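You operate a simulated robot arm through the tools that you are given. There is no shell and no other tool.

You run a simulated two-armed robot. Do the job below in one go: nothing can be reset, and whatever is moved stays where it is left.

JOB
Wipe up the spill on the free end of the island top with the cream cloth and put it back.

The check looks at the end state, three seconds after you hand in, the way a careful person would. Anything else that was tipped, shoved, dropped, spilled or broken makes it a failure. Flat cloth is picked up by pressing the open fingertips on it (5 to 10 N) and closing them slowly along it; thin cloth reads only 2 to 8 mm in the jaws.

ROBOT AND FRAMES
Two 7-joint arms with two-finger parallel grippers on one trunk, on a base that moves. Base frame: it is fixed to the floor where the robot stands at the start and does not move with it; the origin is under the middle of the robot, x ahead of it, y to its left, z up. Readings come in mm, degrees, newtons and seconds.
The left shoulder is at the start at [70, 176, 1170], the right one opposite. With the tool pointing down near the work surface each hand reaches from about 280 to 720 mm from the robot's upright axis, wherever it stands, measured 20 degrees to its own side. Payload 3.43 kg a hand.
The tool frame of a hand sits at the grasp point between the pads (the TCP): z along the fingers, y along the line on which they close. The tips reach 30 mm beyond it. The gripper opens to 94 mm. The fingers are 28 mm wide and 10 mm thick; the gripper's body (50 by 96 mm) begins 55 mm behind the TCP.
Orientation is that of the tool frame in the base frame, as a unit quaternion [w, x, y, z]. With the fingers straight down and closing along the base's y, the tool's x points along the base's -x, its y along +y and its z along -z.

CONTROLS
- The arms move only by the tool servo_tool. It takes "left_rows", "right_rows" or both (then of equal length, played together; a hand with none holds still); each is a list of rows, each an object of numbers (a shift or turn left out is 0, a gripper value left out holds the last): "rx", "ry", "rz": the turn, a rotation vector about the base's x, y, z in degrees; "tx", "ty", "tz": the shift along the base's x, y, z in mm; "fingers": the finger opening in mm, from 0 to 94. In form: [{"rx": .., "ry": .., "rz": .., "tx": .., "ty": .., "tz": .., "fingers": ..}, ...]. A call has 1 to 20 rows; each row is the pose to reach, as a shift and turn from the pose commanded when the call began. Rows are played at 5 a second. More than 50 mm and 8.6 degrees between two rows, or a gripper value outside its range, and nothing of the call is played. Where a pose cannot be reached the arm comes as near as it can. A force on the tool above 40 N (or 10 N above the force at the start of the call, whichever is more), or a blocked arm, ends the call early, and 0.2 s more pass. Each finger travels about 153 mm/s and halts on what it meets, pressing with about 23 N; the grip force reading is that of the motor and also rises with nothing between the fingers. The clock runs only during rows and for 0.2 s after the last one: add rows that repeat a pose to give the fingers time. The reply holds the time, the measured pose of the TCP, the force on the tool along the base axes, the opening and the grip force, in the units named above and with some noise, with the torque about the TCP (base axes, N m) and any sound that the robot's microphone picked up.
- Cameras (640 x 400 px; columns grow to the right, rows downward): "scene" is now at [124.9, -24, 1466.6]; the picture's right is [-0.21, -0.98, 0.00], its down [-0.68, 0.15, -0.71] and it looks along [0.70, -0.15, -0.70] (base axes); focal length 250 px, centre (320, 200). "left" rides on the left gripper at [76, -14, -103] in its tool frame; the picture's right is [0.18, 0.98, 0.00], its down [-0.75, 0.14, -0.64] and it looks along [-0.63, 0.12, 0.77] (tool axes); focal length 243 px, centre (320, 200). "right" rides on the right gripper at [76, 14, -102] in its tool frame; the picture's right is [-0.18, 0.98, 0.00], its down [-0.75, -0.14, -0.64] and it looks along [-0.63, -0.12, 0.77] (tool axes); focal length 243 px, centre (320, 200). There is no depth. A picture from a camera that has moved, and an enlarged one, comes with that camera's place and axes in the base frame and with its lens. The place of the scene camera against the robot may be out by one fixed shift of up to 12 mm in any direction.
- grab_frame(camera): a new picture of that camera. No time passes.
- slide_trunk(by): slides the trunk up (or, below 0, down) by that many mm; the arms and the scene camera ride with it, the base frame stays. It gives what a move gives, with no picture.
- steer(legs): drives the robot by 1 to 6 legs, each [ahead, turn to the left] in mm and degrees, along the robot's own axes; the way and the turn of a leg run together, so that a leg with both is an arc; at most 1500 mm and 180 degrees a leg. The arms and the cameras ride along, it lands a little off, and it stops where it bumps. It gives what a move gives.
- head_to(pan, tilt): turns the head with the scene camera to pan (to the left, within 86 degrees either way) and tilt (down, from -29 to 69), counted from straight ahead of the robot. It gives what a move gives.
- close_up(camera, box): a new picture of the part [left, top, right, bottom] of that camera's present view, enlarged. No time passes.
- close_job(): hands the job in; it is judged then, once.

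Places have to be worked out from the pictures, the camera data and where the tool is seen. Open the grippers and draw the arms clear of the work before you hand the job in, unless the task says otherwise.

The tools are called after ">>>" as a command line: name --argument value ..., lists and objects as JSON in quotes. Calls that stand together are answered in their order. servo_tool: Moves the arms, as the interface text tells. Its arguments: {"type":"object","properties":{"left_rows":{"type":"array"},"right_rows":{"type":"array"}},"required":[]} The other tools are called the same way: slide_trunk (by) moves the trunk up or down; steer (legs) drives the base; head_to (pan, tilt) turns the head that bears the scene camera; grab_frame (camera) takes a picture; close_up (camera, box) takes an enlarged picture of a part of a camera's view; close_job () hands the job in.

At the start:

```text
t: 0.0
left_eef_pos: [540.6, 106.9, 1169.2]
left_ee_rot: [0.0, 0.0, 1.0, 0.0]
left_contact_force: [0.0, 0.1, -0.1]
left_ft_torque: [0.02, -0.01, 0.0]
left_gripper_width: 94.0
left_grasp_force: 0.0
right_eef_pos: [496.0, -332.6, 1134.8]
right_ee_rot: [0.0, 0.0, 1.0, 0.0]
right_contact_force: [0.3, 0.8, 0.6]
right_ft_torque: [0.03, 0.0, 0.01]
right_gripper_width: 93.6
right_grasp_force: 0.1
trunk travel left (down, up): [-750.0, 90.0]
robot x, y, heading: [0.8, -2.8, 0.0]
head pan, tilt (commanded): [-12.3, 44.4]
```

scene: 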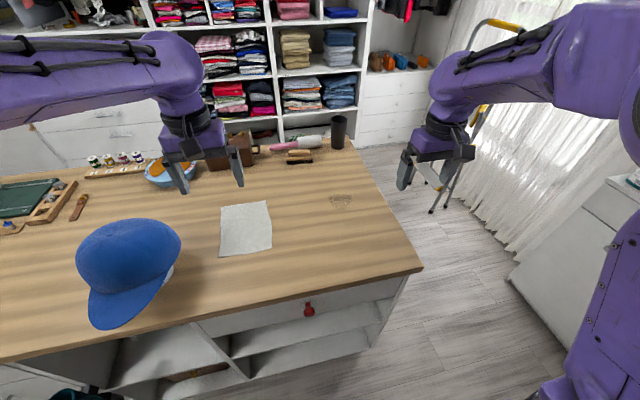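
right: 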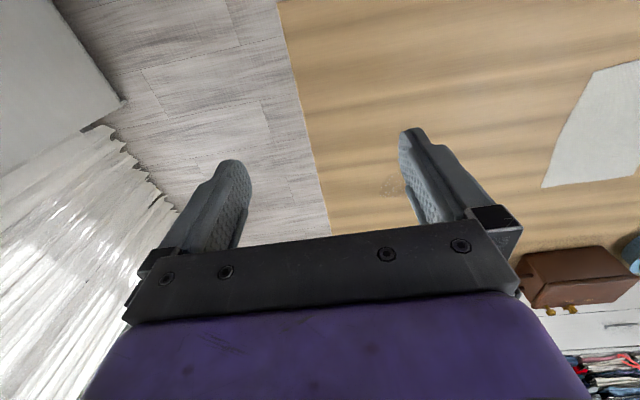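
left: 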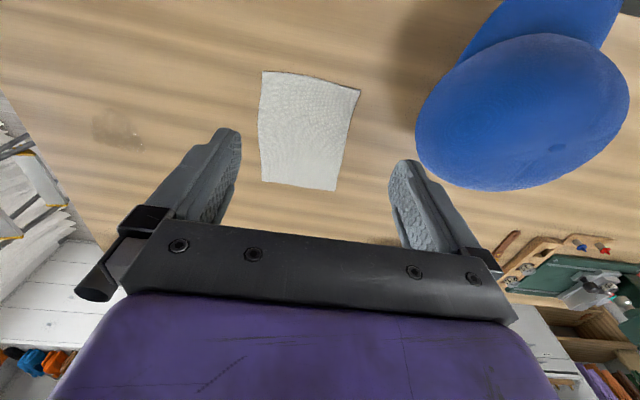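

I'll look closer at the spill, the cloth and the island edge before moving anything.

>>> close_up --camera "scene" --box '[200, 120, 440, 270]'

>>> close_up --camera "left" --box '[40, 50, 400, 275]'

>>> close_up --camera "right" --box '[300, 100, 540, 250]'

>>> close_up --camera "scene" --box '[0, 100, 240, 250]'

```text
2.67 times, centred on (320, 195) of scene
camera zoom: at [124.9, -24.0, 1466.6], right [-0.21, -0.98, 0.0], down [-0.68, 0.15, -0.71], along [0.7, -0.15, -0.7], focal length 666 px, centre (320, 213)
```

zoom: 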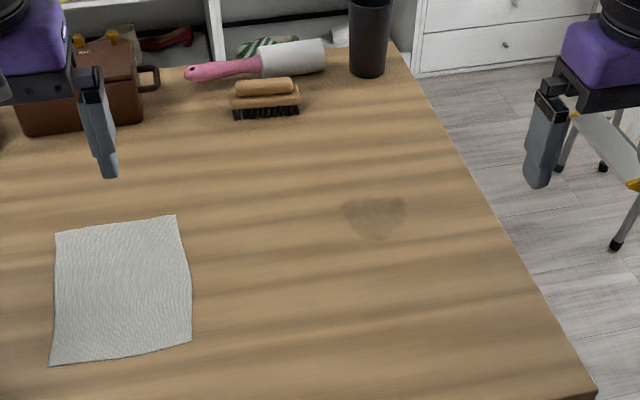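

```text
1.78 times, centred on (220, 162) of left
camera zoom: at [463.9, 93.2, 1273.8], right [-0.18, 0.98, 0.0], down [0.75, 0.14, 0.64], along [0.63, 0.12, -0.77], focal length 431 px, centre (498, 267)
```

zoom: 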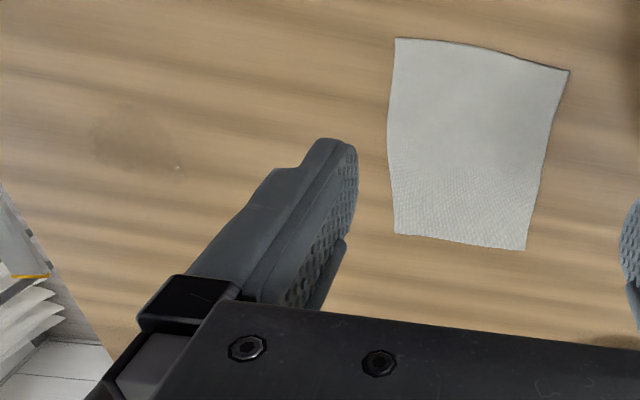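

```text
2.67 times, centred on (420, 175) of right
camera zoom: at [419.8, -318.3, 1235.8], right [0.18, 0.98, 0.0], down [0.75, -0.14, 0.64], along [0.63, -0.12, -0.77], focal length 647 px, centre (53, 267)
```

zoom: 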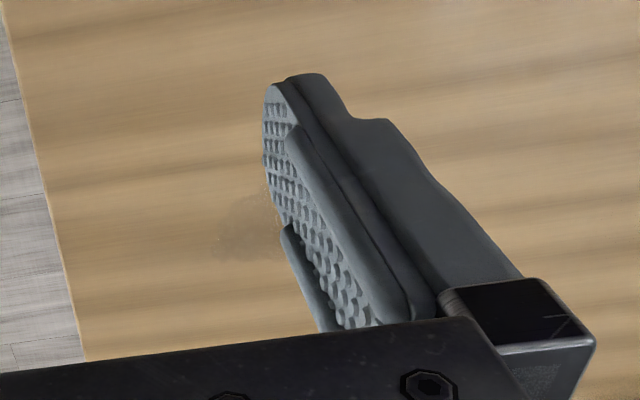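

```text
2.67 times, centred on (120, 175) of scene
camera zoom: at [124.9, -24.0, 1466.6], right [-0.21, -0.98, 0.0], down [-0.68, 0.15, -0.71], along [0.7, -0.15, -0.7], focal length 666 px, centre (853, 267)
```

zoom: 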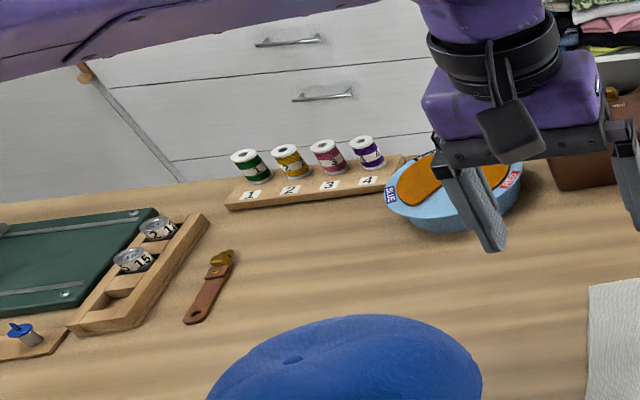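

The white/cream cloth lies around (650, 95) and the spill spans about x 655–730, y −260 to −180. The spill is at the edge of the right arm's reach, so I check how much room the base has ahead.

>>> head_to --pan 0 --tilt 69

>>> grab_frame --camera "scene"

```text
t: 0.9
left_eef_pos: [541.4, 107.5, 1169.3]
left_ee_rot: [0.0, -0.001, 1.0, 0.001]
left_contact_force: [-0.4, -1.0, -0.6]
left_ft_torque: [0.0, 0.0, -0.02]
left_gripper_width: 94.0
left_grasp_force: 0.1
right_eef_pos: [495.7, -331.8, 1134.5]
right_ee_rot: [0.0, 0.0, 1.0, -0.001]
right_contact_force: [0.5, -0.2, 0.8]
right_ft_torque: [-0.02, -0.02, 0.02]
right_gripper_width: 93.8
right_grasp_force: 0.0
trunk travel left (down, up): [-750.0, 90.0]
robot x, y, heading: [1.2, -1.9, -0.1]
head pan, tilt (commanded): [0.0, 68.8]
```

```text
taken
camera scene: at [101.0, -6.5, 1436.9], right [0.0, -1.0, 0.0], down [-0.93, 0.0, -0.36], along [0.36, 0.0, -0.93], focal length 250 px, centre (320, 200)
```

scene: 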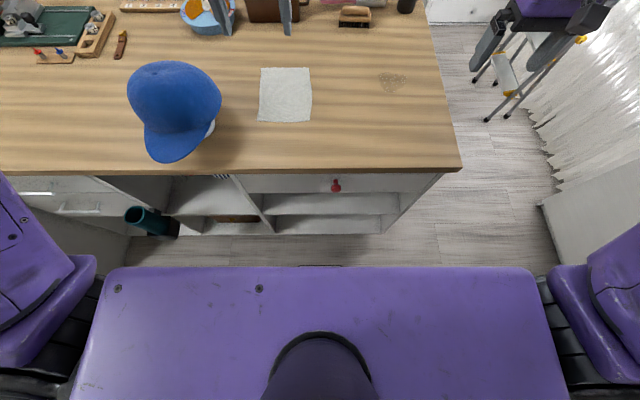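

The floor is visible back to about x = 270 in front of the robot, while the island edge is at x ≈ 400 with a knob sticking out a little. Driving 90 mm ahead is safe and brings both the cloth and the spill within the right arm's reach.

>>> steer --legs '[[90, 0]]'

```text
t: 2.0
left_eef_pos: [624.7, 107.2, 1172.8]
left_ee_rot: [0.002, -0.002, 1.0, 0.0]
left_contact_force: [-1.3, -1.2, 0.7]
left_ft_torque: [-0.01, -0.05, 0.0]
left_gripper_width: 94.0
left_grasp_force: 0.0
right_eef_pos: [578.6, -333.2, 1139.0]
right_ee_rot: [0.002, 0.0, 1.0, 0.0]
right_contact_force: [-0.8, -0.5, 0.3]
right_ft_torque: [0.03, 0.0, 0.02]
right_gripper_width: 94.1
right_grasp_force: 0.0
trunk travel left (down, up): [-750.0, 90.0]
robot x, y, heading: [91.8, -1.2, -0.2]
head pan, tilt (commanded): [0.0, 68.8]
```

The robot is now 92 mm ahead. I move the left hand off to the left and up, away from above the cloth, and aim the head at the work.

>>> servo_tool --left_rows '[{"tx": -15, "ty": 30, "tz": 10}, {"tx": -30, "ty": 70, "tz": 20}, {"tx": -50, "ty": 110, "tz": 30}, {"tx": -70, "ty": 150, "tz": 40}, {"tx": -90, "ty": 190, "tz": 50}, {"tx": -110, "ty": 220, "tz": 50}, {"tx": -110, "ty": 220, "tz": 50}]'

>>> head_to --pan -3 --tilt 55

>>> grab_frame --camera "scene"

>>> grab_frame --camera "right"

```text
t: 3.6
left_eef_pos: [520.2, 325.6, 1219.8]
left_ee_rot: [-0.001, 0.0, 1.0, 0.002]
left_contact_force: [-0.5, -1.4, -1.0]
left_ft_torque: [0.0, -0.02, 0.02]
left_gripper_width: 93.7
left_grasp_force: 0.1
right_eef_pos: [585.3, -334.7, 1135.0]
right_ee_rot: [0.001, 0.0, 1.0, -0.001]
right_contact_force: [0.6, -0.5, 0.6]
right_ft_torque: [0.01, -0.02, 0.0]
right_gripper_width: 93.7
right_grasp_force: 0.1
trunk travel left (down, up): [-750.0, 90.0]
robot x, y, heading: [89.5, -3.9, -0.2]
head pan, tilt (commanded): [0.0, 68.8]
```

```text
t: 4.3
left_eef_pos: [520.9, 326.9, 1219.2]
left_ee_rot: [0.0, 0.001, 1.0, 0.0]
left_contact_force: [0.7, -1.3, -0.8]
left_ft_torque: [0.02, 0.0, -0.04]
left_gripper_width: 94.2
left_grasp_force: 0.1
right_eef_pos: [586.3, -331.9, 1135.6]
right_ee_rot: [0.0, 0.0, 1.0, 0.0]
right_contact_force: [0.7, -0.5, 0.0]
right_ft_torque: [-0.03, -0.02, 0.01]
right_gripper_width: 93.9
right_grasp_force: 0.0
trunk travel left (down, up): [-750.0, 90.0]
robot x, y, heading: [89.9, -1.7, -0.1]
head pan, tilt (commanded): [-3.0, 55.0]
```

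```text
taken
camera scene: at [207.0, -9.9, 1452.3], right [-0.05, -1.0, 0.0], down [-0.82, 0.04, -0.57], along [0.57, -0.03, -0.82], focal length 250 px, centre (320, 200)
```

scene: 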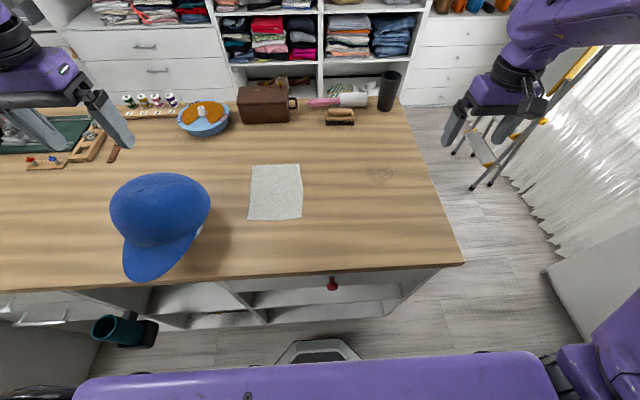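

```text
taken
camera right: at [509.5, -318.3, 1235.9], right [0.18, 0.98, 0.0], down [0.75, -0.14, 0.64], along [0.63, -0.12, -0.77], focal length 243 px, centre (320, 200)
```

right: 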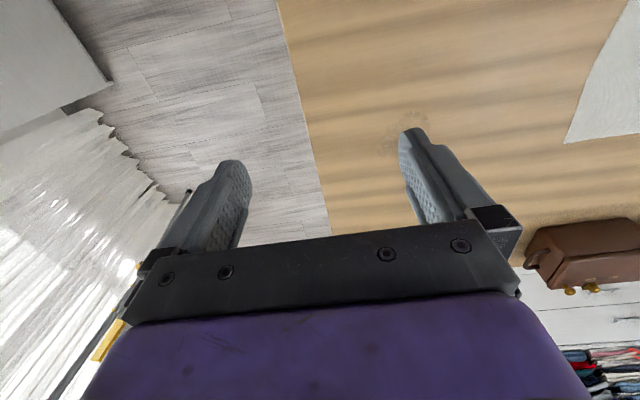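

Cloth corners work out to about (750,177), (747,28), (548,20), (552,166), centre ≈ (649, 97). I carry the right hand over the cloth at its present height, with fingers partly closed to about 45 mm.

>>> servo_tool --right_rows '[{"tx": 6, "ty": 43, "fingers": 45}, {"tx": 13, "ty": 86}, {"tx": 19, "ty": 129}, {"tx": 26, "ty": 172}, {"tx": 32, "ty": 215}, {"tx": 38, "ty": 258}, {"tx": 45, "ty": 301}, {"tx": 51, "ty": 344}, {"tx": 58, "ty": 387}, {"tx": 64, "ty": 429}, {"tx": 64, "ty": 429, "tz": -40}, {"tx": 64, "ty": 429, "tz": -80}, {"tx": 64, "ty": 429, "tz": -110}, {"tx": 64, "ty": 429, "tz": -110}, {"tx": 64, "ty": 429, "tz": -110}]'

>>> grab_frame --camera "right"

>>> grab_frame --camera "scene"

```text
t: 7.5
left_eef_pos: [521.4, 326.4, 1218.9]
left_ee_rot: [0.0, 0.0, 1.0, 0.0]
left_contact_force: [-0.3, 0.5, 0.6]
left_ft_torque: [-0.01, 0.03, 0.02]
left_gripper_width: 93.9
left_grasp_force: 0.0
right_eef_pos: [651.3, 94.6, 1023.0]
right_ee_rot: [-0.002, 0.001, 1.0, -0.001]
right_contact_force: [-0.1, 0.7, 0.1]
right_ft_torque: [0.01, 0.03, 0.01]
right_gripper_width: 44.9
right_grasp_force: 0.0
trunk travel left (down, up): [-750.0, 90.0]
robot x, y, heading: [92.0, 4.0, -0.3]
head pan, tilt (commanded): [-3.0, 55.0]
```

```text
taken
camera right: at [575.2, 109.1, 1124.0], right [0.19, 0.98, 0.0], down [0.75, -0.14, 0.64], along [0.63, -0.12, -0.77], focal length 243 px, centre (320, 200)
```

right: 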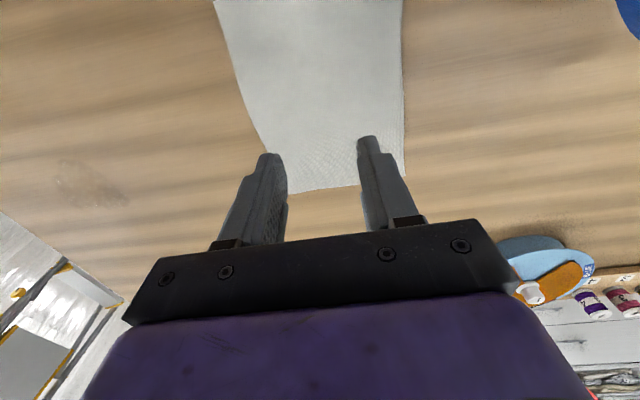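

```text
taken
camera scene: at [207.3, -10.4, 1452.3], right [-0.05, -1.0, 0.0], down [-0.82, 0.04, -0.57], along [0.57, -0.03, -0.82], focal length 250 px, centre (320, 200)
```

scene: 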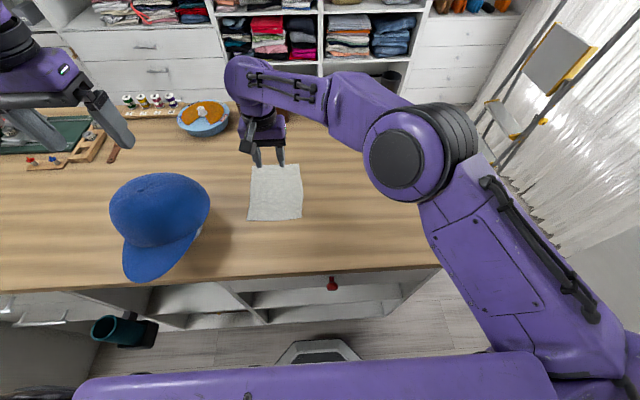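

The right TCP is at (651, 95, 1023), centred over the cloth. I lower it to about 15 mm above the cloth.

>>> servo_tool --right_rows '[{"ty": 2, "tz": -35}, {"ty": 2, "tz": -70}, {"ty": 2, "tz": -90}, {"ty": 2, "tz": -98}, {"ty": 2, "tz": -98}]'

>>> grab_frame --camera "right"

>>> close_up --camera "scene" --box '[220, 130, 332, 240]'

```text
t: 8.8
left_eef_pos: [521.2, 326.7, 1218.9]
left_ee_rot: [0.0, 0.0, 1.0, 0.0]
left_contact_force: [-0.1, 1.0, -0.1]
left_ft_torque: [-0.02, -0.01, 0.01]
left_gripper_width: 93.8
left_grasp_force: 0.1
right_eef_pos: [649.2, 98.6, 926.2]
right_ee_rot: [0.0, -0.001, 1.0, 0.0]
right_contact_force: [-0.2, -0.2, 1.1]
right_ft_torque: [0.02, -0.02, -0.02]
right_gripper_width: 45.2
right_grasp_force: 0.1
trunk travel left (down, up): [-750.0, 90.0]
robot x, y, heading: [89.9, -4.9, -0.4]
head pan, tilt (commanded): [-3.0, 55.0]
```

```text
taken
camera right: at [573.5, 112.4, 1027.5], right [0.18, 0.98, 0.0], down [0.75, -0.14, 0.64], along [0.63, -0.12, -0.77], focal length 243 px, centre (320, 200)
```

right: 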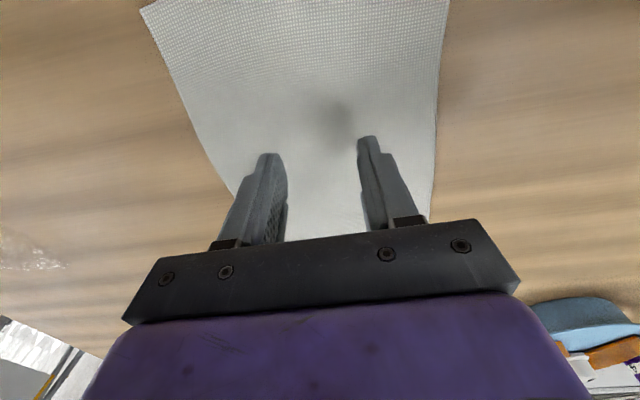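

```text
3.64 times, centred on (276, 185) of scene
camera zoom: at [207.1, -10.0, 1452.3], right [-0.05, -1.0, 0.0], down [-0.82, 0.04, -0.57], along [0.57, -0.03, -0.82], focal length 908 px, centre (480, 254)
```

zoom: 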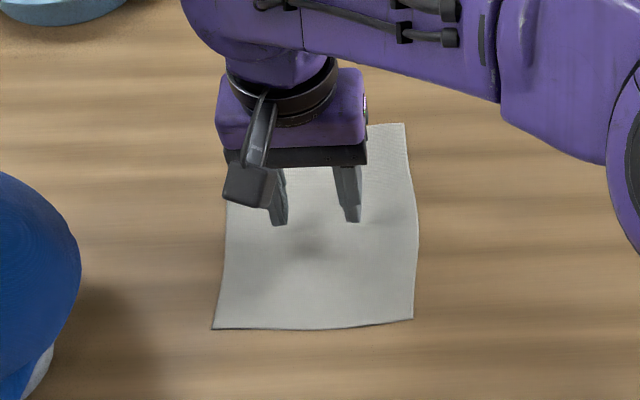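

Tips are still clear of the cloth by some 10–20 mm. I descend slowly in 2–3 mm steps and watch the vertical force.

>>> servo_tool --right_rows '[{"tz": -3}, {"tz": -6}, {"tz": -9}, {"tz": -12}, {"tz": -12}]'

```text
t: 9.9
left_eef_pos: [520.6, 327.2, 1217.9]
left_ee_rot: [0.0, 0.0, 1.0, 0.0]
left_contact_force: [-0.6, -1.0, 0.1]
left_ft_torque: [-0.01, 0.0, -0.01]
left_gripper_width: 93.9
left_grasp_force: 0.1
right_eef_pos: [649.3, 98.1, 914.3]
right_ee_rot: [-0.001, 0.0, 1.0, 0.0]
right_contact_force: [0.0, 0.3, -0.9]
right_ft_torque: [0.0, -0.01, 0.04]
right_gripper_width: 45.0
right_grasp_force: 0.1
trunk travel left (down, up): [-750.0, 90.0]
robot x, y, heading: [88.8, -3.6, 0.0]
head pan, tilt (commanded): [-3.0, 55.0]
```

No contact yet at TCP z = 914. I go on in 2 mm steps.

>>> servo_tool --right_rows '[{"tz": -2}, {"tz": -4}, {"tz": -6}, {"tz": -6}]'

```text
t: 10.9
left_eef_pos: [518.6, 327.9, 1219.6]
left_ee_rot: [0.001, 0.0, 1.0, 0.0]
left_contact_force: [0.3, -0.2, -0.1]
left_ft_torque: [0.02, 0.0, 0.0]
left_gripper_width: 94.0
left_grasp_force: 0.1
right_eef_pos: [649.1, 98.8, 911.5]
right_ee_rot: [0.002, 0.001, 1.0, 0.0]
right_contact_force: [3.4, 1.4, 16.7]
right_ft_torque: [-0.12, -0.01, 0.02]
right_gripper_width: 44.8
right_grasp_force: 0.1
trunk travel left (down, up): [-750.0, 90.0]
robot x, y, heading: [92.0, -1.2, 0.1]
head pan, tilt (commanded): [-3.0, 55.0]
```

Contact came at TCP z ≈ 911 with 16.7 N, a bit too hard. I back off about 2 mm to get some 7 N.

>>> servo_tool --right_rows '[{"tz": 1}, {"tz": 2}, {"tz": 2}]'

```text
t: 11.8
left_eef_pos: [520.6, 327.5, 1218.8]
left_ee_rot: [0.0, 0.0, 1.0, 0.0]
left_contact_force: [-0.4, -0.4, 0.0]
left_ft_torque: [0.0, 0.01, 0.0]
left_gripper_width: 94.1
left_grasp_force: 0.1
right_eef_pos: [648.6, 98.6, 911.0]
right_ee_rot: [0.0, 0.001, 1.0, -0.001]
right_contact_force: [2.6, 1.4, 8.9]
right_ft_torque: [0.13, -0.07, -0.04]
right_gripper_width: 45.1
right_grasp_force: 0.0
trunk travel left (down, up): [-750.0, 90.0]
robot x, y, heading: [89.4, -3.8, -0.0]
head pan, tilt (commanded): [-3.0, 55.0]
```

The press is now 8.9 N, inside the 5–10 N band. I close the fingers slowly along the cloth.

>>> servo_tool --right_rows '[{"fingers": 42}, {"fingers": 39}, {"fingers": 36}, {"fingers": 33}, {"fingers": 30}, {"fingers": 27}, {"fingers": 24}, {"fingers": 21}, {"fingers": 18}, {"fingers": 15}, {"fingers": 12}, {"fingers": 9}, {"fingers": 6}, {"fingers": 3}, {"fingers": 0}, {"fingers": 0}, {"fingers": 0}]'

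>>> grab_frame --camera "right"

>>> close_up --camera "scene" --box '[220, 130, 332, 240]'

```text
t: 15.3
left_eef_pos: [519.3, 327.5, 1219.0]
left_ee_rot: [0.0, 0.0, 1.0, 0.0]
left_contact_force: [0.1, 0.6, 0.2]
left_ft_torque: [0.0, 0.03, -0.04]
left_gripper_width: 94.0
left_grasp_force: 0.0
right_eef_pos: [649.2, 98.7, 911.0]
right_ee_rot: [-0.001, 0.0, 1.0, 0.0]
right_contact_force: [-0.2, -1.0, 2.9]
right_ft_torque: [-0.06, 0.03, 0.02]
right_gripper_width: 2.1
right_grasp_force: 23.3
trunk travel left (down, up): [-750.0, 90.0]
robot x, y, heading: [93.1, 0.8, 0.3]
head pan, tilt (commanded): [-3.0, 55.0]
```

```text
taken
camera right: at [573.1, 112.7, 1012.1], right [0.18, 0.98, 0.0], down [0.75, -0.14, 0.64], along [0.63, -0.12, -0.77], focal length 243 px, centre (320, 200)
```

right: 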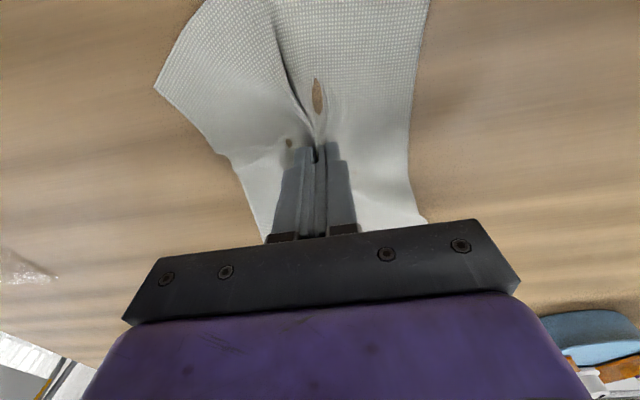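

```text
3.64 times, centred on (276, 185) of scene
camera zoom: at [206.6, -10.1, 1452.4], right [-0.05, -1.0, 0.0], down [-0.82, 0.04, -0.57], along [0.57, -0.03, -0.82], focal length 908 px, centre (480, 254)
```

zoom: 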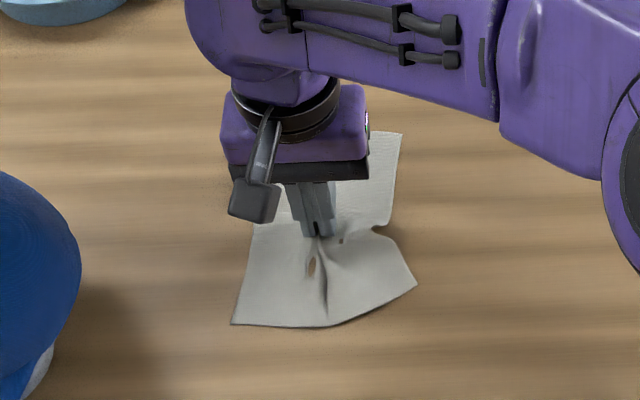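

The cloth has gathered into the jaws (2.1 mm, 23 N). I lift it slowly and check that it comes along.

>>> servo_tool --right_rows '[{"tz": 5, "fingers": 0}, {"tz": 12}, {"tz": 22}, {"tz": 35}, {"tz": 50}, {"tz": 65}, {"tz": 80}, {"tz": 80}]'

>>> grab_frame --camera "right"

>>> close_up --camera "scene" --box '[200, 110, 360, 240]'

```text
t: 17.1
left_eef_pos: [520.4, 326.3, 1218.7]
left_ee_rot: [0.001, 0.0, 1.0, 0.0]
left_contact_force: [0.5, 0.5, -0.3]
left_ft_torque: [0.02, 0.01, -0.01]
left_gripper_width: 93.7
left_grasp_force: 0.0
right_eef_pos: [649.3, 97.6, 990.4]
right_ee_rot: [0.0, -0.001, 1.0, -0.001]
right_contact_force: [-1.1, -0.7, -0.4]
right_ft_torque: [0.0, -0.01, -0.01]
right_gripper_width: 2.1
right_grasp_force: 22.5
trunk travel left (down, up): [-750.0, 90.0]
robot x, y, heading: [88.5, -1.6, -0.1]
head pan, tilt (commanded): [-3.0, 55.0]
```

```text
taken
camera right: at [573.6, 112.2, 1091.9], right [0.18, 0.98, 0.0], down [0.75, -0.14, 0.64], along [0.63, -0.12, -0.77], focal length 243 px, centre (320, 200)
```

right: 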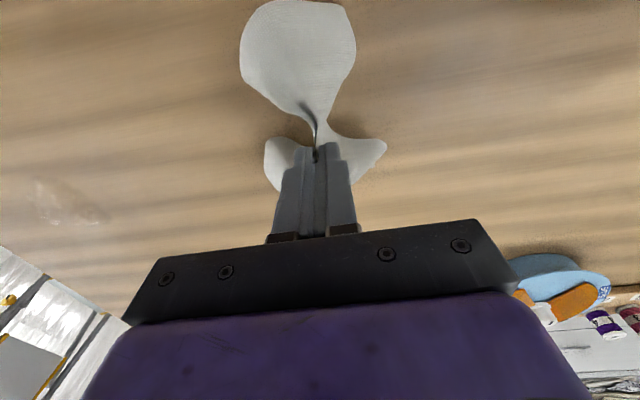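

```text
3.08 times, centred on (280, 175) of scene
camera zoom: at [207.3, -10.0, 1452.3], right [-0.05, -1.0, 0.0], down [-0.82, 0.04, -0.57], along [0.57, -0.03, -0.82], focal length 768 px, centre (443, 277)
```

zoom: 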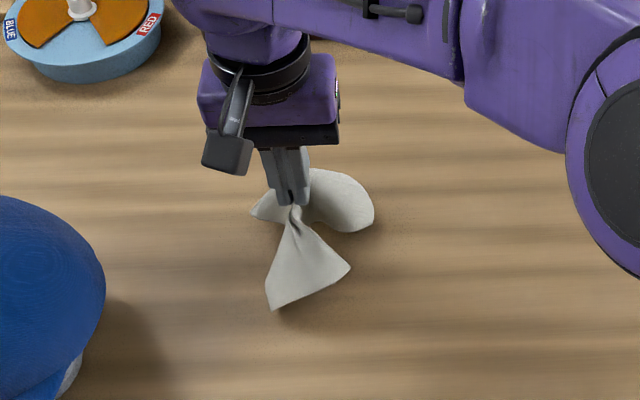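

The cloth is held near its middle and hangs freely. I lift a little more and carry it to above the near-left corner of the spill, about (660, −180).

>>> servo_tool --right_rows '[{"tz": 20}, {"tz": 40}, {"ty": -35, "tz": 40}, {"ty": -75, "tz": 40}, {"ty": -115, "tz": 40}, {"tx": 4, "ty": -155, "tz": 40}, {"tx": 8, "ty": -195, "tz": 40}, {"tx": 11, "ty": -235, "tz": 40}, {"tx": 11, "ty": -265, "tz": 40}, {"tx": 11, "ty": -278, "tz": 40}, {"tx": 11, "ty": -278, "tz": 40}]'

>>> grab_frame --camera "right"

>>> grab_frame --camera "scene"

```text
t: 19.6
left_eef_pos: [521.2, 326.5, 1218.8]
left_ee_rot: [0.0, 0.0, 1.0, 0.0]
left_contact_force: [-0.6, -0.6, 1.2]
left_ft_torque: [0.01, -0.03, 0.02]
left_gripper_width: 94.1
left_grasp_force: 0.1
right_eef_pos: [660.6, -180.0, 1031.0]
right_ee_rot: [-0.001, 0.0, 1.0, 0.0]
right_contact_force: [0.6, 0.3, 0.4]
right_ft_torque: [0.01, 0.01, -0.02]
right_gripper_width: 1.9
right_grasp_force: 23.4
trunk travel left (down, up): [-750.0, 90.0]
robot x, y, heading: [89.1, -3.6, -0.2]
head pan, tilt (commanded): [-3.0, 55.0]
```

```text
taken
camera right: at [584.7, -165.6, 1131.6], right [0.18, 0.98, 0.0], down [0.75, -0.14, 0.64], along [0.63, -0.12, -0.77], focal length 243 px, centre (320, 200)
```

right: 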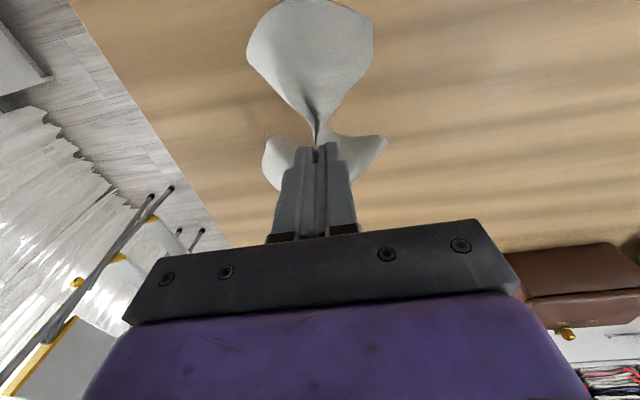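

```text
taken
camera scene: at [207.1, -9.8, 1452.3], right [-0.05, -1.0, 0.0], down [-0.82, 0.04, -0.57], along [0.57, -0.03, -0.82], focal length 250 px, centre (320, 200)
```

scene: 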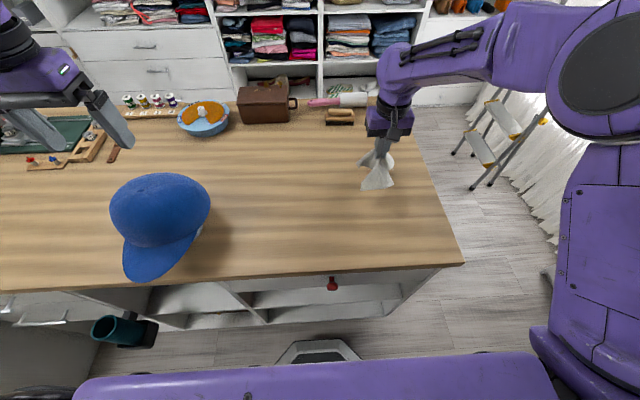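

I'm above the spill's corner. I lower to just over the surface, then feel for contact.

>>> servo_tool --right_rows '[{"tz": -30}, {"tz": -60}, {"tz": -85}, {"tz": -100}, {"tz": -108}, {"tz": -112}, {"tz": -116}, {"tz": -116}]'

```text
t: 21.4
left_eef_pos: [520.2, 326.1, 1218.4]
left_ee_rot: [-0.001, -0.001, 1.0, 0.0]
left_contact_force: [0.2, 1.3, -0.4]
left_ft_torque: [0.02, 0.03, -0.05]
left_gripper_width: 94.1
left_grasp_force: 0.0
right_eef_pos: [659.6, -179.5, 915.6]
right_ee_rot: [-0.001, -0.001, 1.0, 0.001]
right_contact_force: [0.1, -0.9, 0.7]
right_ft_torque: [0.02, 0.01, 0.05]
right_gripper_width: 2.3
right_grasp_force: 22.7
trunk travel left (down, up): [-750.0, 90.0]
robot x, y, heading: [91.5, 0.4, -0.1]
head pan, tilt (commanded): [-3.0, 55.0]
```

No load yet at z = 915.6. I go down another 5–6 mm in small steps.

>>> servo_tool --right_rows '[{"tz": -2}, {"tz": -4}, {"tz": -5.5}, {"tz": -5.5}]'

>>> grab_frame --camera "right"

>>> close_up --camera "scene" --box '[310, 110, 470, 220]'

```text
t: 22.4
left_eef_pos: [517.8, 328.1, 1219.8]
left_ee_rot: [0.001, 0.0, 1.0, 0.0]
left_contact_force: [-0.5, 0.1, -0.1]
left_ft_torque: [0.0, -0.04, 0.01]
left_gripper_width: 94.3
left_grasp_force: 0.0
right_eef_pos: [659.7, -179.3, 912.6]
right_ee_rot: [0.002, 0.0, 1.0, -0.001]
right_contact_force: [2.5, -0.9, 19.7]
right_ft_torque: [-0.08, 0.04, 0.01]
right_gripper_width: 1.8
right_grasp_force: 22.9
trunk travel left (down, up): [-750.0, 90.0]
robot x, y, heading: [90.2, -5.0, 0.0]
head pan, tilt (commanded): [-3.0, 55.0]
```

```text
taken
camera right: at [583.4, -165.3, 1012.7], right [0.18, 0.98, 0.0], down [0.75, -0.14, 0.65], along [0.64, -0.12, -0.76], focal length 243 px, centre (320, 200)
```

right: 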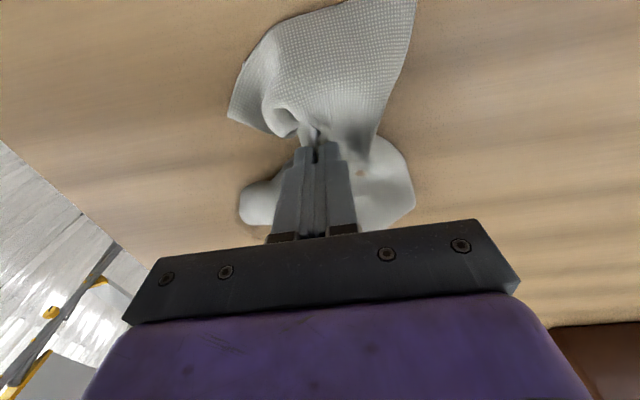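

```text
3.64 times, centred on (390, 165) of scene
camera zoom: at [204.4, -9.4, 1452.8], right [-0.05, -1.0, 0.0], down [-0.82, 0.04, -0.58], along [0.57, -0.03, -0.82], focal length 908 px, centre (66, 327)
```

zoom: 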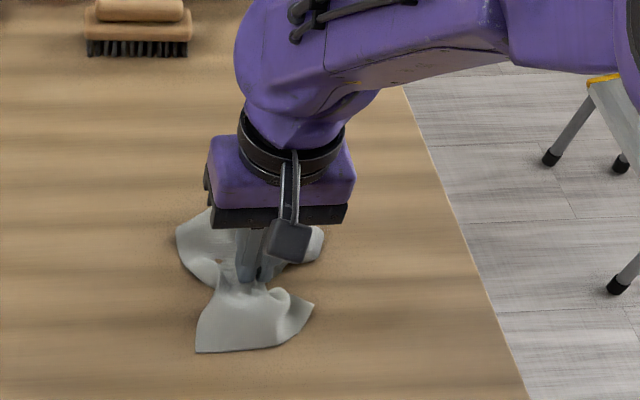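

Contact with 19.7 N; I ease off by 2 mm and start wiping: strokes along y across the spill, stepping outward in x.

>>> servo_tool --right_rows '[{"tz": 2}, {"ty": -15, "tz": 2}, {"ty": -30, "tz": 2}, {"ty": -45, "tz": 2}, {"ty": -60, "tz": 2}, {"ty": -75, "tz": 2}, {"ty": -90, "tz": 2}, {"tx": 10, "ty": -90, "tz": 2}, {"tx": 20, "ty": -90, "tz": 2}, {"tx": 20, "ty": -75, "tz": 2}, {"tx": 20, "ty": -60, "tz": 2}, {"tx": 20, "ty": -45, "tz": 2}, {"tx": 20, "ty": -30, "tz": 2}, {"tx": 20, "ty": -15, "tz": 2}, {"tx": 20, "ty": 0, "tz": 2}, {"tx": 20, "ty": 8, "tz": 2}, {"tx": 20, "ty": 8, "tz": 2}]'

>>> grab_frame --camera "right"

>>> close_up --camera "scene" --box '[310, 110, 470, 220]'

```text
t: 25.9
left_eef_pos: [520.4, 326.3, 1219.2]
left_ee_rot: [0.0, 0.0, 1.0, 0.0]
left_contact_force: [0.5, -0.5, 0.4]
left_ft_torque: [0.0, 0.03, -0.02]
left_gripper_width: 94.0
left_grasp_force: 0.1
right_eef_pos: [679.4, -172.7, 911.8]
right_ee_rot: [0.001, 0.0, 1.0, 0.0]
right_contact_force: [-0.5, -2.8, 8.5]
right_ft_torque: [-0.12, 0.08, 0.04]
right_gripper_width: 2.3
right_grasp_force: 23.4
trunk travel left (down, up): [-750.0, 90.0]
robot x, y, heading: [91.2, 1.9, -0.0]
head pan, tilt (commanded): [-3.0, 55.0]
```

```text
taken
camera right: at [604.0, -158.3, 1013.2], right [0.18, 0.98, 0.0], down [0.75, -0.14, 0.64], along [0.63, -0.12, -0.77], focal length 243 px, centre (320, 200)
```

right: 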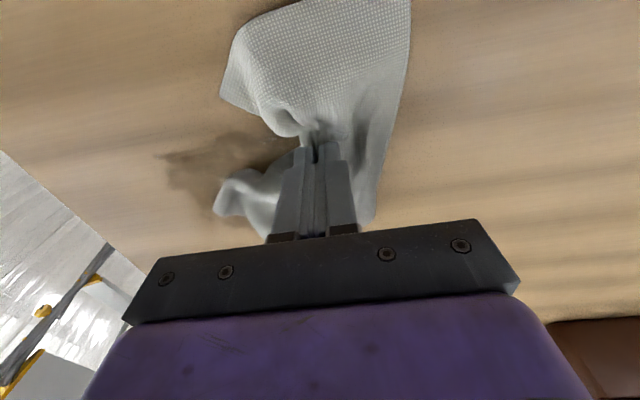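

```text
3.64 times, centred on (390, 165) of scene
camera zoom: at [205.6, -10.7, 1452.5], right [-0.05, -1.0, 0.0], down [-0.82, 0.04, -0.57], along [0.57, -0.03, -0.82], focal length 908 px, centre (66, 327)
```

zoom: 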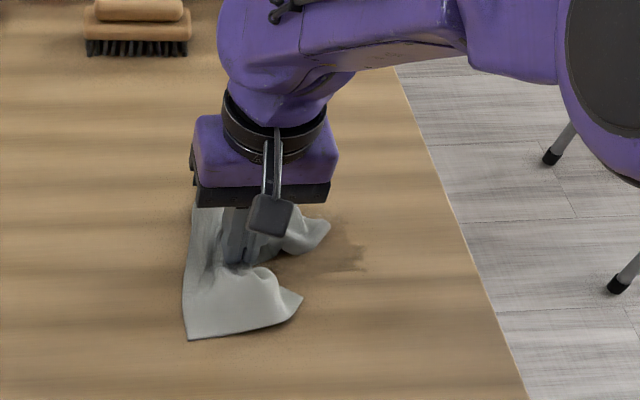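

Part of the spill remains visible to the right and beyond the cloth (y to about −270). I continue with strokes at x ≈ 700, 720, reaching out to y ≈ −283.

>>> servo_tool --right_rows '[{"tx": 10, "ty": 0}, {"tx": 20, "ty": -15}, {"tx": 20, "ty": -32}, {"tx": 20, "ty": -48}, {"tx": 20, "ty": -64}, {"tx": 20, "ty": -80}, {"tx": 20, "ty": -96}, {"tx": 20, "ty": -110}, {"tx": 30, "ty": -110}, {"tx": 40, "ty": -110}, {"tx": 40, "ty": -95}, {"tx": 40, "ty": -80}, {"tx": 40, "ty": -65}, {"tx": 40, "ty": -50}, {"tx": 40, "ty": -35}, {"tx": 40, "ty": -20}, {"tx": 40, "ty": -5}, {"tx": 40, "ty": 5}, {"tx": 40, "ty": 5}]'

>>> grab_frame --camera "right"

>>> close_up --camera "scene" --box '[310, 110, 470, 220]'

```text
t: 29.9
left_eef_pos: [519.1, 325.7, 1220.0]
left_ee_rot: [0.001, 0.0, 1.0, 0.0]
left_contact_force: [-0.4, 0.7, 0.3]
left_ft_torque: [-0.01, -0.04, 0.02]
left_gripper_width: 94.0
left_grasp_force: 0.0
right_eef_pos: [718.3, -166.5, 913.0]
right_ee_rot: [0.001, 0.0, 1.0, 0.0]
right_contact_force: [-0.1, -3.7, 10.8]
right_ft_torque: [-0.2, 0.17, 0.05]
right_gripper_width: 2.2
right_grasp_force: 22.8
trunk travel left (down, up): [-750.0, 90.0]
robot x, y, heading: [91.4, 0.1, -0.0]
head pan, tilt (commanded): [-3.0, 55.0]
```

```text
taken
camera right: at [642.9, -152.6, 1013.1], right [0.18, 0.98, 0.0], down [0.75, -0.14, 0.64], along [0.63, -0.12, -0.77], focal length 243 px, centre (320, 200)
```

right: 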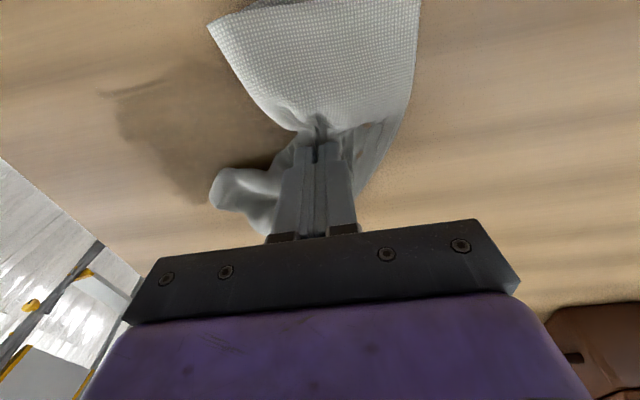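

```text
3.64 times, centred on (390, 165) of scene
camera zoom: at [205.0, -10.9, 1452.6], right [-0.05, -1.0, 0.0], down [-0.82, 0.04, -0.57], along [0.57, -0.03, -0.82], focal length 908 px, centre (66, 327)
```

zoom: 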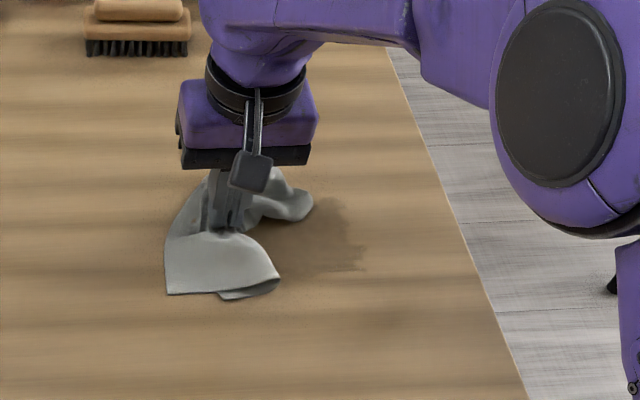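

The patch still shows on the far-right side. I lift the cloth and move left a bit to see how much of the spill has actually gone.

>>> servo_tool --right_rows '[{"tz": 20}, {"tz": 50}, {"tz": 80}, {"tz": 110}, {"ty": 40, "tz": 110}, {"ty": 80, "tz": 110}, {"ty": 110, "tz": 110}, {"ty": 110, "tz": 110}]'

>>> grab_frame --camera "right"

>>> close_up --camera "scene" --box '[310, 110, 470, 220]'

```text
t: 31.8
left_eef_pos: [520.5, 326.6, 1218.3]
left_ee_rot: [0.0, 0.0, 1.0, 0.0]
left_contact_force: [0.0, -0.5, 0.0]
left_ft_torque: [0.0, -0.04, -0.01]
left_gripper_width: 94.0
left_grasp_force: 0.0
right_eef_pos: [721.6, -56.7, 1021.8]
right_ee_rot: [0.0, 0.001, 1.0, 0.0]
right_contact_force: [0.4, -0.7, -0.5]
right_ft_torque: [0.04, -0.01, 0.02]
right_gripper_width: 2.4
right_grasp_force: 23.3
trunk travel left (down, up): [-750.0, 90.0]
robot x, y, heading: [90.1, -2.4, -0.0]
head pan, tilt (commanded): [-3.0, 55.0]
```

```text
taken
camera right: at [645.2, -42.8, 1122.3], right [0.18, 0.98, 0.0], down [0.75, -0.14, 0.64], along [0.63, -0.12, -0.77], focal length 243 px, centre (320, 200)
```

right: 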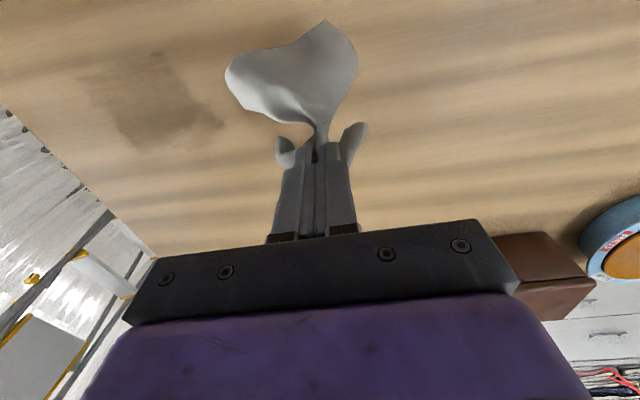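

```text
3.64 times, centred on (390, 165) of scene
camera zoom: at [207.1, -10.5, 1452.3], right [-0.05, -1.0, 0.0], down [-0.82, 0.04, -0.57], along [0.57, -0.03, -0.82], focal length 908 px, centre (66, 327)
```

zoom: 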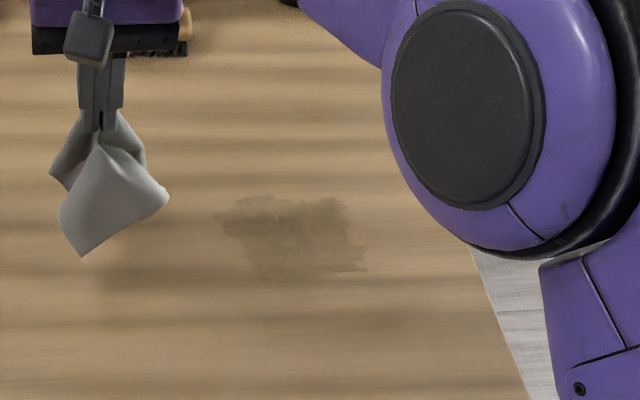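

The patch has been spread into a film about 110 × 80 mm rather than removed. I take a closer look before choosing how to wipe on.

>>> close_up --camera "scene" --box '[350, 145, 430, 195]'

>>> close_up --camera "right" --box '[60, 20, 260, 170]'

>>> close_up --camera "right" --box '[210, 10, 400, 170]'

```text
8.00 times, centred on (390, 170) of scene
camera zoom: at [207.1, -10.5, 1452.3], right [-0.05, -1.0, 0.0], down [-0.82, 0.04, -0.57], along [0.57, -0.03, -0.82], focal length 1998 px, centre (-240, 440)
```

zoom: 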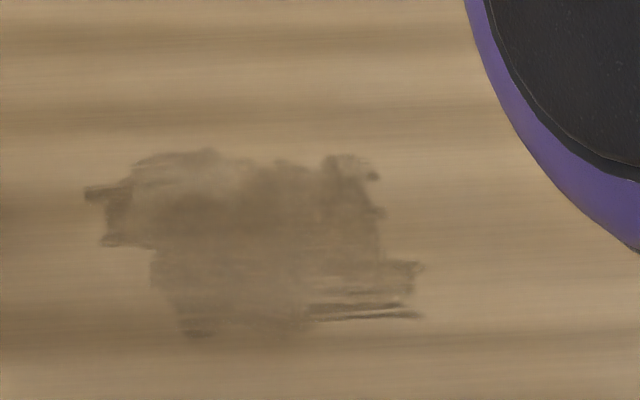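

```text
2.67 times, centred on (160, 95) of right
camera zoom: at [645.2, -42.8, 1122.3], right [0.18, 0.98, 0.0], down [0.75, -0.14, 0.64], along [0.63, -0.12, -0.77], focal length 647 px, centre (747, 480)
```

zoom: 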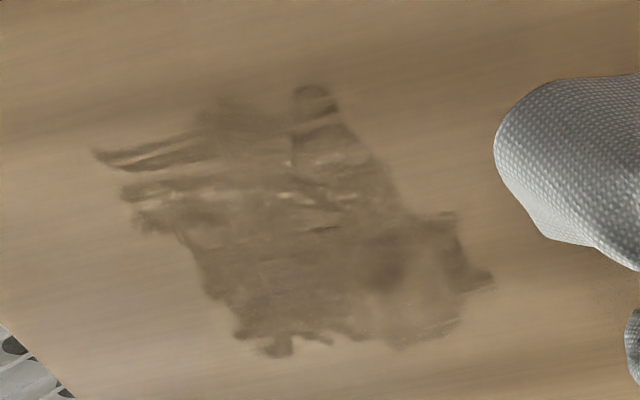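

```text
2.50 times, centred on (305, 90) of right
camera zoom: at [645.2, -42.8, 1122.3], right [0.18, 0.98, 0.0], down [0.75, -0.14, 0.64], along [0.63, -0.12, -0.77], focal length 606 px, centre (358, 475)
```

zoom: 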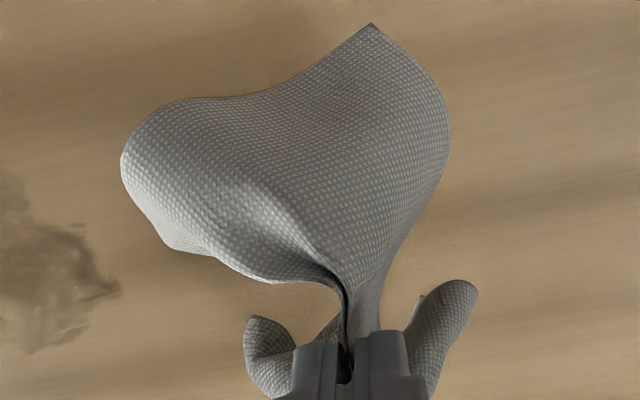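

The film now spans about x 654–746, y −278 to −159, with streaks. I test blotting: go above the middle at (692, −220), press down with the cloth and dwell, then lift to compare.

>>> servo_tool --right_rows '[{"tx": -8, "ty": -40}, {"tx": -16, "ty": -80}, {"tx": -24, "ty": -120}, {"tx": -29, "ty": -163}, {"tx": -29, "ty": -163, "tz": -40}, {"tx": -29, "ty": -163, "tz": -80}, {"tx": -29, "ty": -163, "tz": -100}, {"tx": -29, "ty": -163, "tz": -106}, {"tx": -29, "ty": -163, "tz": -110}, {"tx": -29, "ty": -163, "tz": -112}, {"tx": -29, "ty": -163, "tz": -112}, {"tx": -29, "ty": -163, "tz": -112}, {"tx": -29, "ty": -163, "tz": -112}, {"tx": -29, "ty": -163, "tz": -112}, {"tx": -29, "ty": -163, "tz": -112}, {"tx": -29, "ty": -163, "tz": -112}]'

>>> grab_frame --camera "right"

```text
t: 35.1
left_eef_pos: [518.2, 327.2, 1218.4]
left_ee_rot: [0.001, 0.0, 1.0, 0.0]
left_contact_force: [0.1, -0.4, -0.2]
left_ft_torque: [0.01, 0.02, 0.02]
left_gripper_width: 94.1
left_grasp_force: 0.0
right_eef_pos: [690.5, -219.2, 912.9]
right_ee_rot: [0.002, 0.0, 1.0, 0.0]
right_contact_force: [9.3, -3.1, 31.0]
right_ft_torque: [-0.12, -0.2, 0.03]
right_gripper_width: 1.8
right_grasp_force: 22.9
trunk travel left (down, up): [-750.0, 90.0]
robot x, y, heading: [89.4, 1.1, 0.0]
head pan, tilt (commanded): [-3.0, 55.0]
```

```text
taken
camera right: at [613.7, -204.4, 1012.9], right [0.18, 0.98, 0.0], down [0.75, -0.14, 0.65], along [0.64, -0.12, -0.76], focal length 243 px, centre (320, 200)
```

right: 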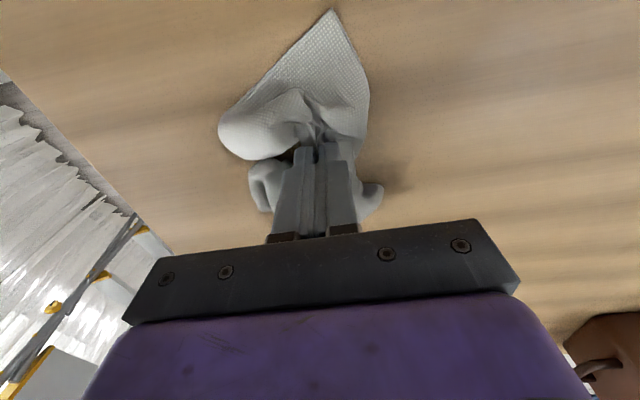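

Pressed with 31 N, harder than needed. I lift off, move left and look at the result.

>>> servo_tool --right_rows '[{"tz": 20}, {"tz": 50}, {"tz": 80}, {"tz": 110}, {"tx": 5, "ty": 45, "tz": 110}, {"tx": 10, "ty": 90, "tz": 110}, {"tx": 10, "ty": 135, "tz": 110}, {"tx": 10, "ty": 160, "tz": 110}, {"tx": 10, "ty": 160, "tz": 110}]'

>>> close_up --camera "scene" --box '[350, 145, 430, 195]'

>>> close_up --camera "right" --box '[60, 20, 260, 170]'

```text
t: 37.1
left_eef_pos: [520.6, 325.7, 1219.1]
left_ee_rot: [0.0, 0.0, 1.0, 0.0]
left_contact_force: [0.0, 0.1, -0.3]
left_ft_torque: [0.01, 0.03, -0.01]
left_gripper_width: 94.1
left_grasp_force: 0.1
right_eef_pos: [701.1, -60.9, 1019.1]
right_ee_rot: [0.0, -0.001, 1.0, 0.0]
right_contact_force: [0.2, -0.3, 0.1]
right_ft_torque: [0.0, 0.01, 0.02]
right_gripper_width: 2.0
right_grasp_force: 23.2
trunk travel left (down, up): [-750.0, 90.0]
robot x, y, heading: [92.1, 3.2, -0.0]
head pan, tilt (commanded): [-3.0, 55.0]
```

```text
8.00 times, centred on (390, 170) of scene
camera zoom: at [207.1, -10.9, 1452.3], right [-0.05, -1.0, 0.0], down [-0.82, 0.04, -0.57], along [0.57, -0.03, -0.82], focal length 1998 px, centre (-240, 440)
```

zoom: 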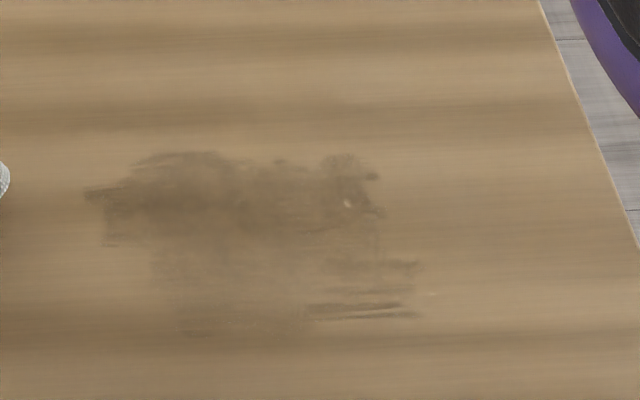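

```text
2.67 times, centred on (160, 95) of right
camera zoom: at [625.2, -45.6, 1120.5], right [0.18, 0.98, 0.0], down [0.75, -0.14, 0.64], along [0.63, -0.12, -0.77], focal length 647 px, centre (747, 480)
```

zoom: 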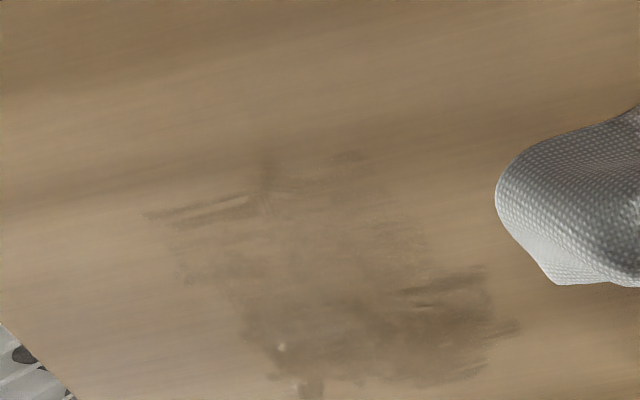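

Blotting works: the film is clearly fainter where the cloth was pressed. I go on with a series of dabs, first at the darker far-left part (725, −180), then (725, −245).

>>> servo_tool --right_rows '[{"tx": 12, "ty": -45}, {"tx": 24, "ty": -85}, {"tx": 24, "ty": -120}, {"tx": 24, "ty": -120, "tz": -45}, {"tx": 24, "ty": -120, "tz": -85}, {"tx": 24, "ty": -120, "tz": -103}, {"tx": 24, "ty": -120, "tz": -108}, {"tx": 24, "ty": -120, "tz": -109.5}, {"tx": 24, "ty": -120, "tz": -109.5}, {"tx": 24, "ty": -120, "tz": -109.5}, {"tx": 24, "ty": -120, "tz": -109.5}, {"tx": 24, "ty": -120, "tz": -109.5}, {"tx": 24, "ty": -120, "tz": -109.5}, {"tx": 24, "ty": -120, "tz": -95}, {"tx": 24, "ty": -120, "tz": -60}, {"tx": 24, "ty": -150, "tz": -60}, {"tx": 24, "ty": -185, "tz": -60}, {"tx": 24, "ty": -185, "tz": -95}, {"tx": 24, "ty": -185, "tz": -107}, {"tx": 24, "ty": -185, "tz": -109.5}]'

```text
t: 41.4
left_eef_pos: [519.7, 328.5, 1219.6]
left_ee_rot: [0.001, 0.0, 1.0, 0.0]
left_contact_force: [1.1, -0.7, 0.7]
left_ft_torque: [-0.02, 0.01, -0.01]
left_gripper_width: 93.8
left_grasp_force: 0.0
right_eef_pos: [724.4, -245.1, 912.0]
right_ee_rot: [0.002, 0.0, 1.0, -0.001]
right_contact_force: [1.7, 0.9, 15.1]
right_ft_torque: [0.08, -0.09, 0.01]
right_gripper_width: 2.4
right_grasp_force: 23.0
trunk travel left (down, up): [-750.0, 90.0]
robot x, y, heading: [92.7, -1.1, -0.1]
head pan, tilt (commanded): [-3.0, 55.0]
```

The press at (725, −245) reads 15 N. I hold it a second, then dab at (670, −252).

>>> servo_tool --right_rows '[{"tz": 0}, {"tz": 0}, {"tz": 0}, {"tz": 0}, {"tz": 15}, {"tz": 50}, {"tx": -28, "ty": -4, "tz": 50}, {"tx": -55, "ty": -7, "tz": 50}, {"tx": -55, "ty": -7, "tz": 15}, {"tx": -55, "ty": -7, "tz": 3}, {"tx": -55, "ty": -7, "tz": 0}, {"tx": -55, "ty": -7, "tz": 0}, {"tx": -55, "ty": -7, "tz": 0}, {"tx": -55, "ty": -7, "tz": 0}, {"tx": -55, "ty": -7, "tz": 0}, {"tx": -55, "ty": -7, "tz": 0}]'

```text
t: 44.8
left_eef_pos: [519.0, 326.5, 1220.5]
left_ee_rot: [0.002, 0.001, 1.0, 0.0]
left_contact_force: [0.4, -0.2, -0.4]
left_ft_torque: [-0.03, 0.02, 0.0]
left_gripper_width: 93.9
left_grasp_force: 0.0
right_eef_pos: [669.5, -252.0, 912.5]
right_ee_rot: [0.001, 0.0, 1.0, -0.001]
right_contact_force: [5.5, -4.3, 20.4]
right_ft_torque: [-0.13, -0.1, 0.03]
right_gripper_width: 2.3
right_grasp_force: 23.0
trunk travel left (down, up): [-750.0, 90.0]
robot x, y, heading: [91.9, -3.7, 0.3]
head pan, tilt (commanded): [-3.0, 55.0]
```

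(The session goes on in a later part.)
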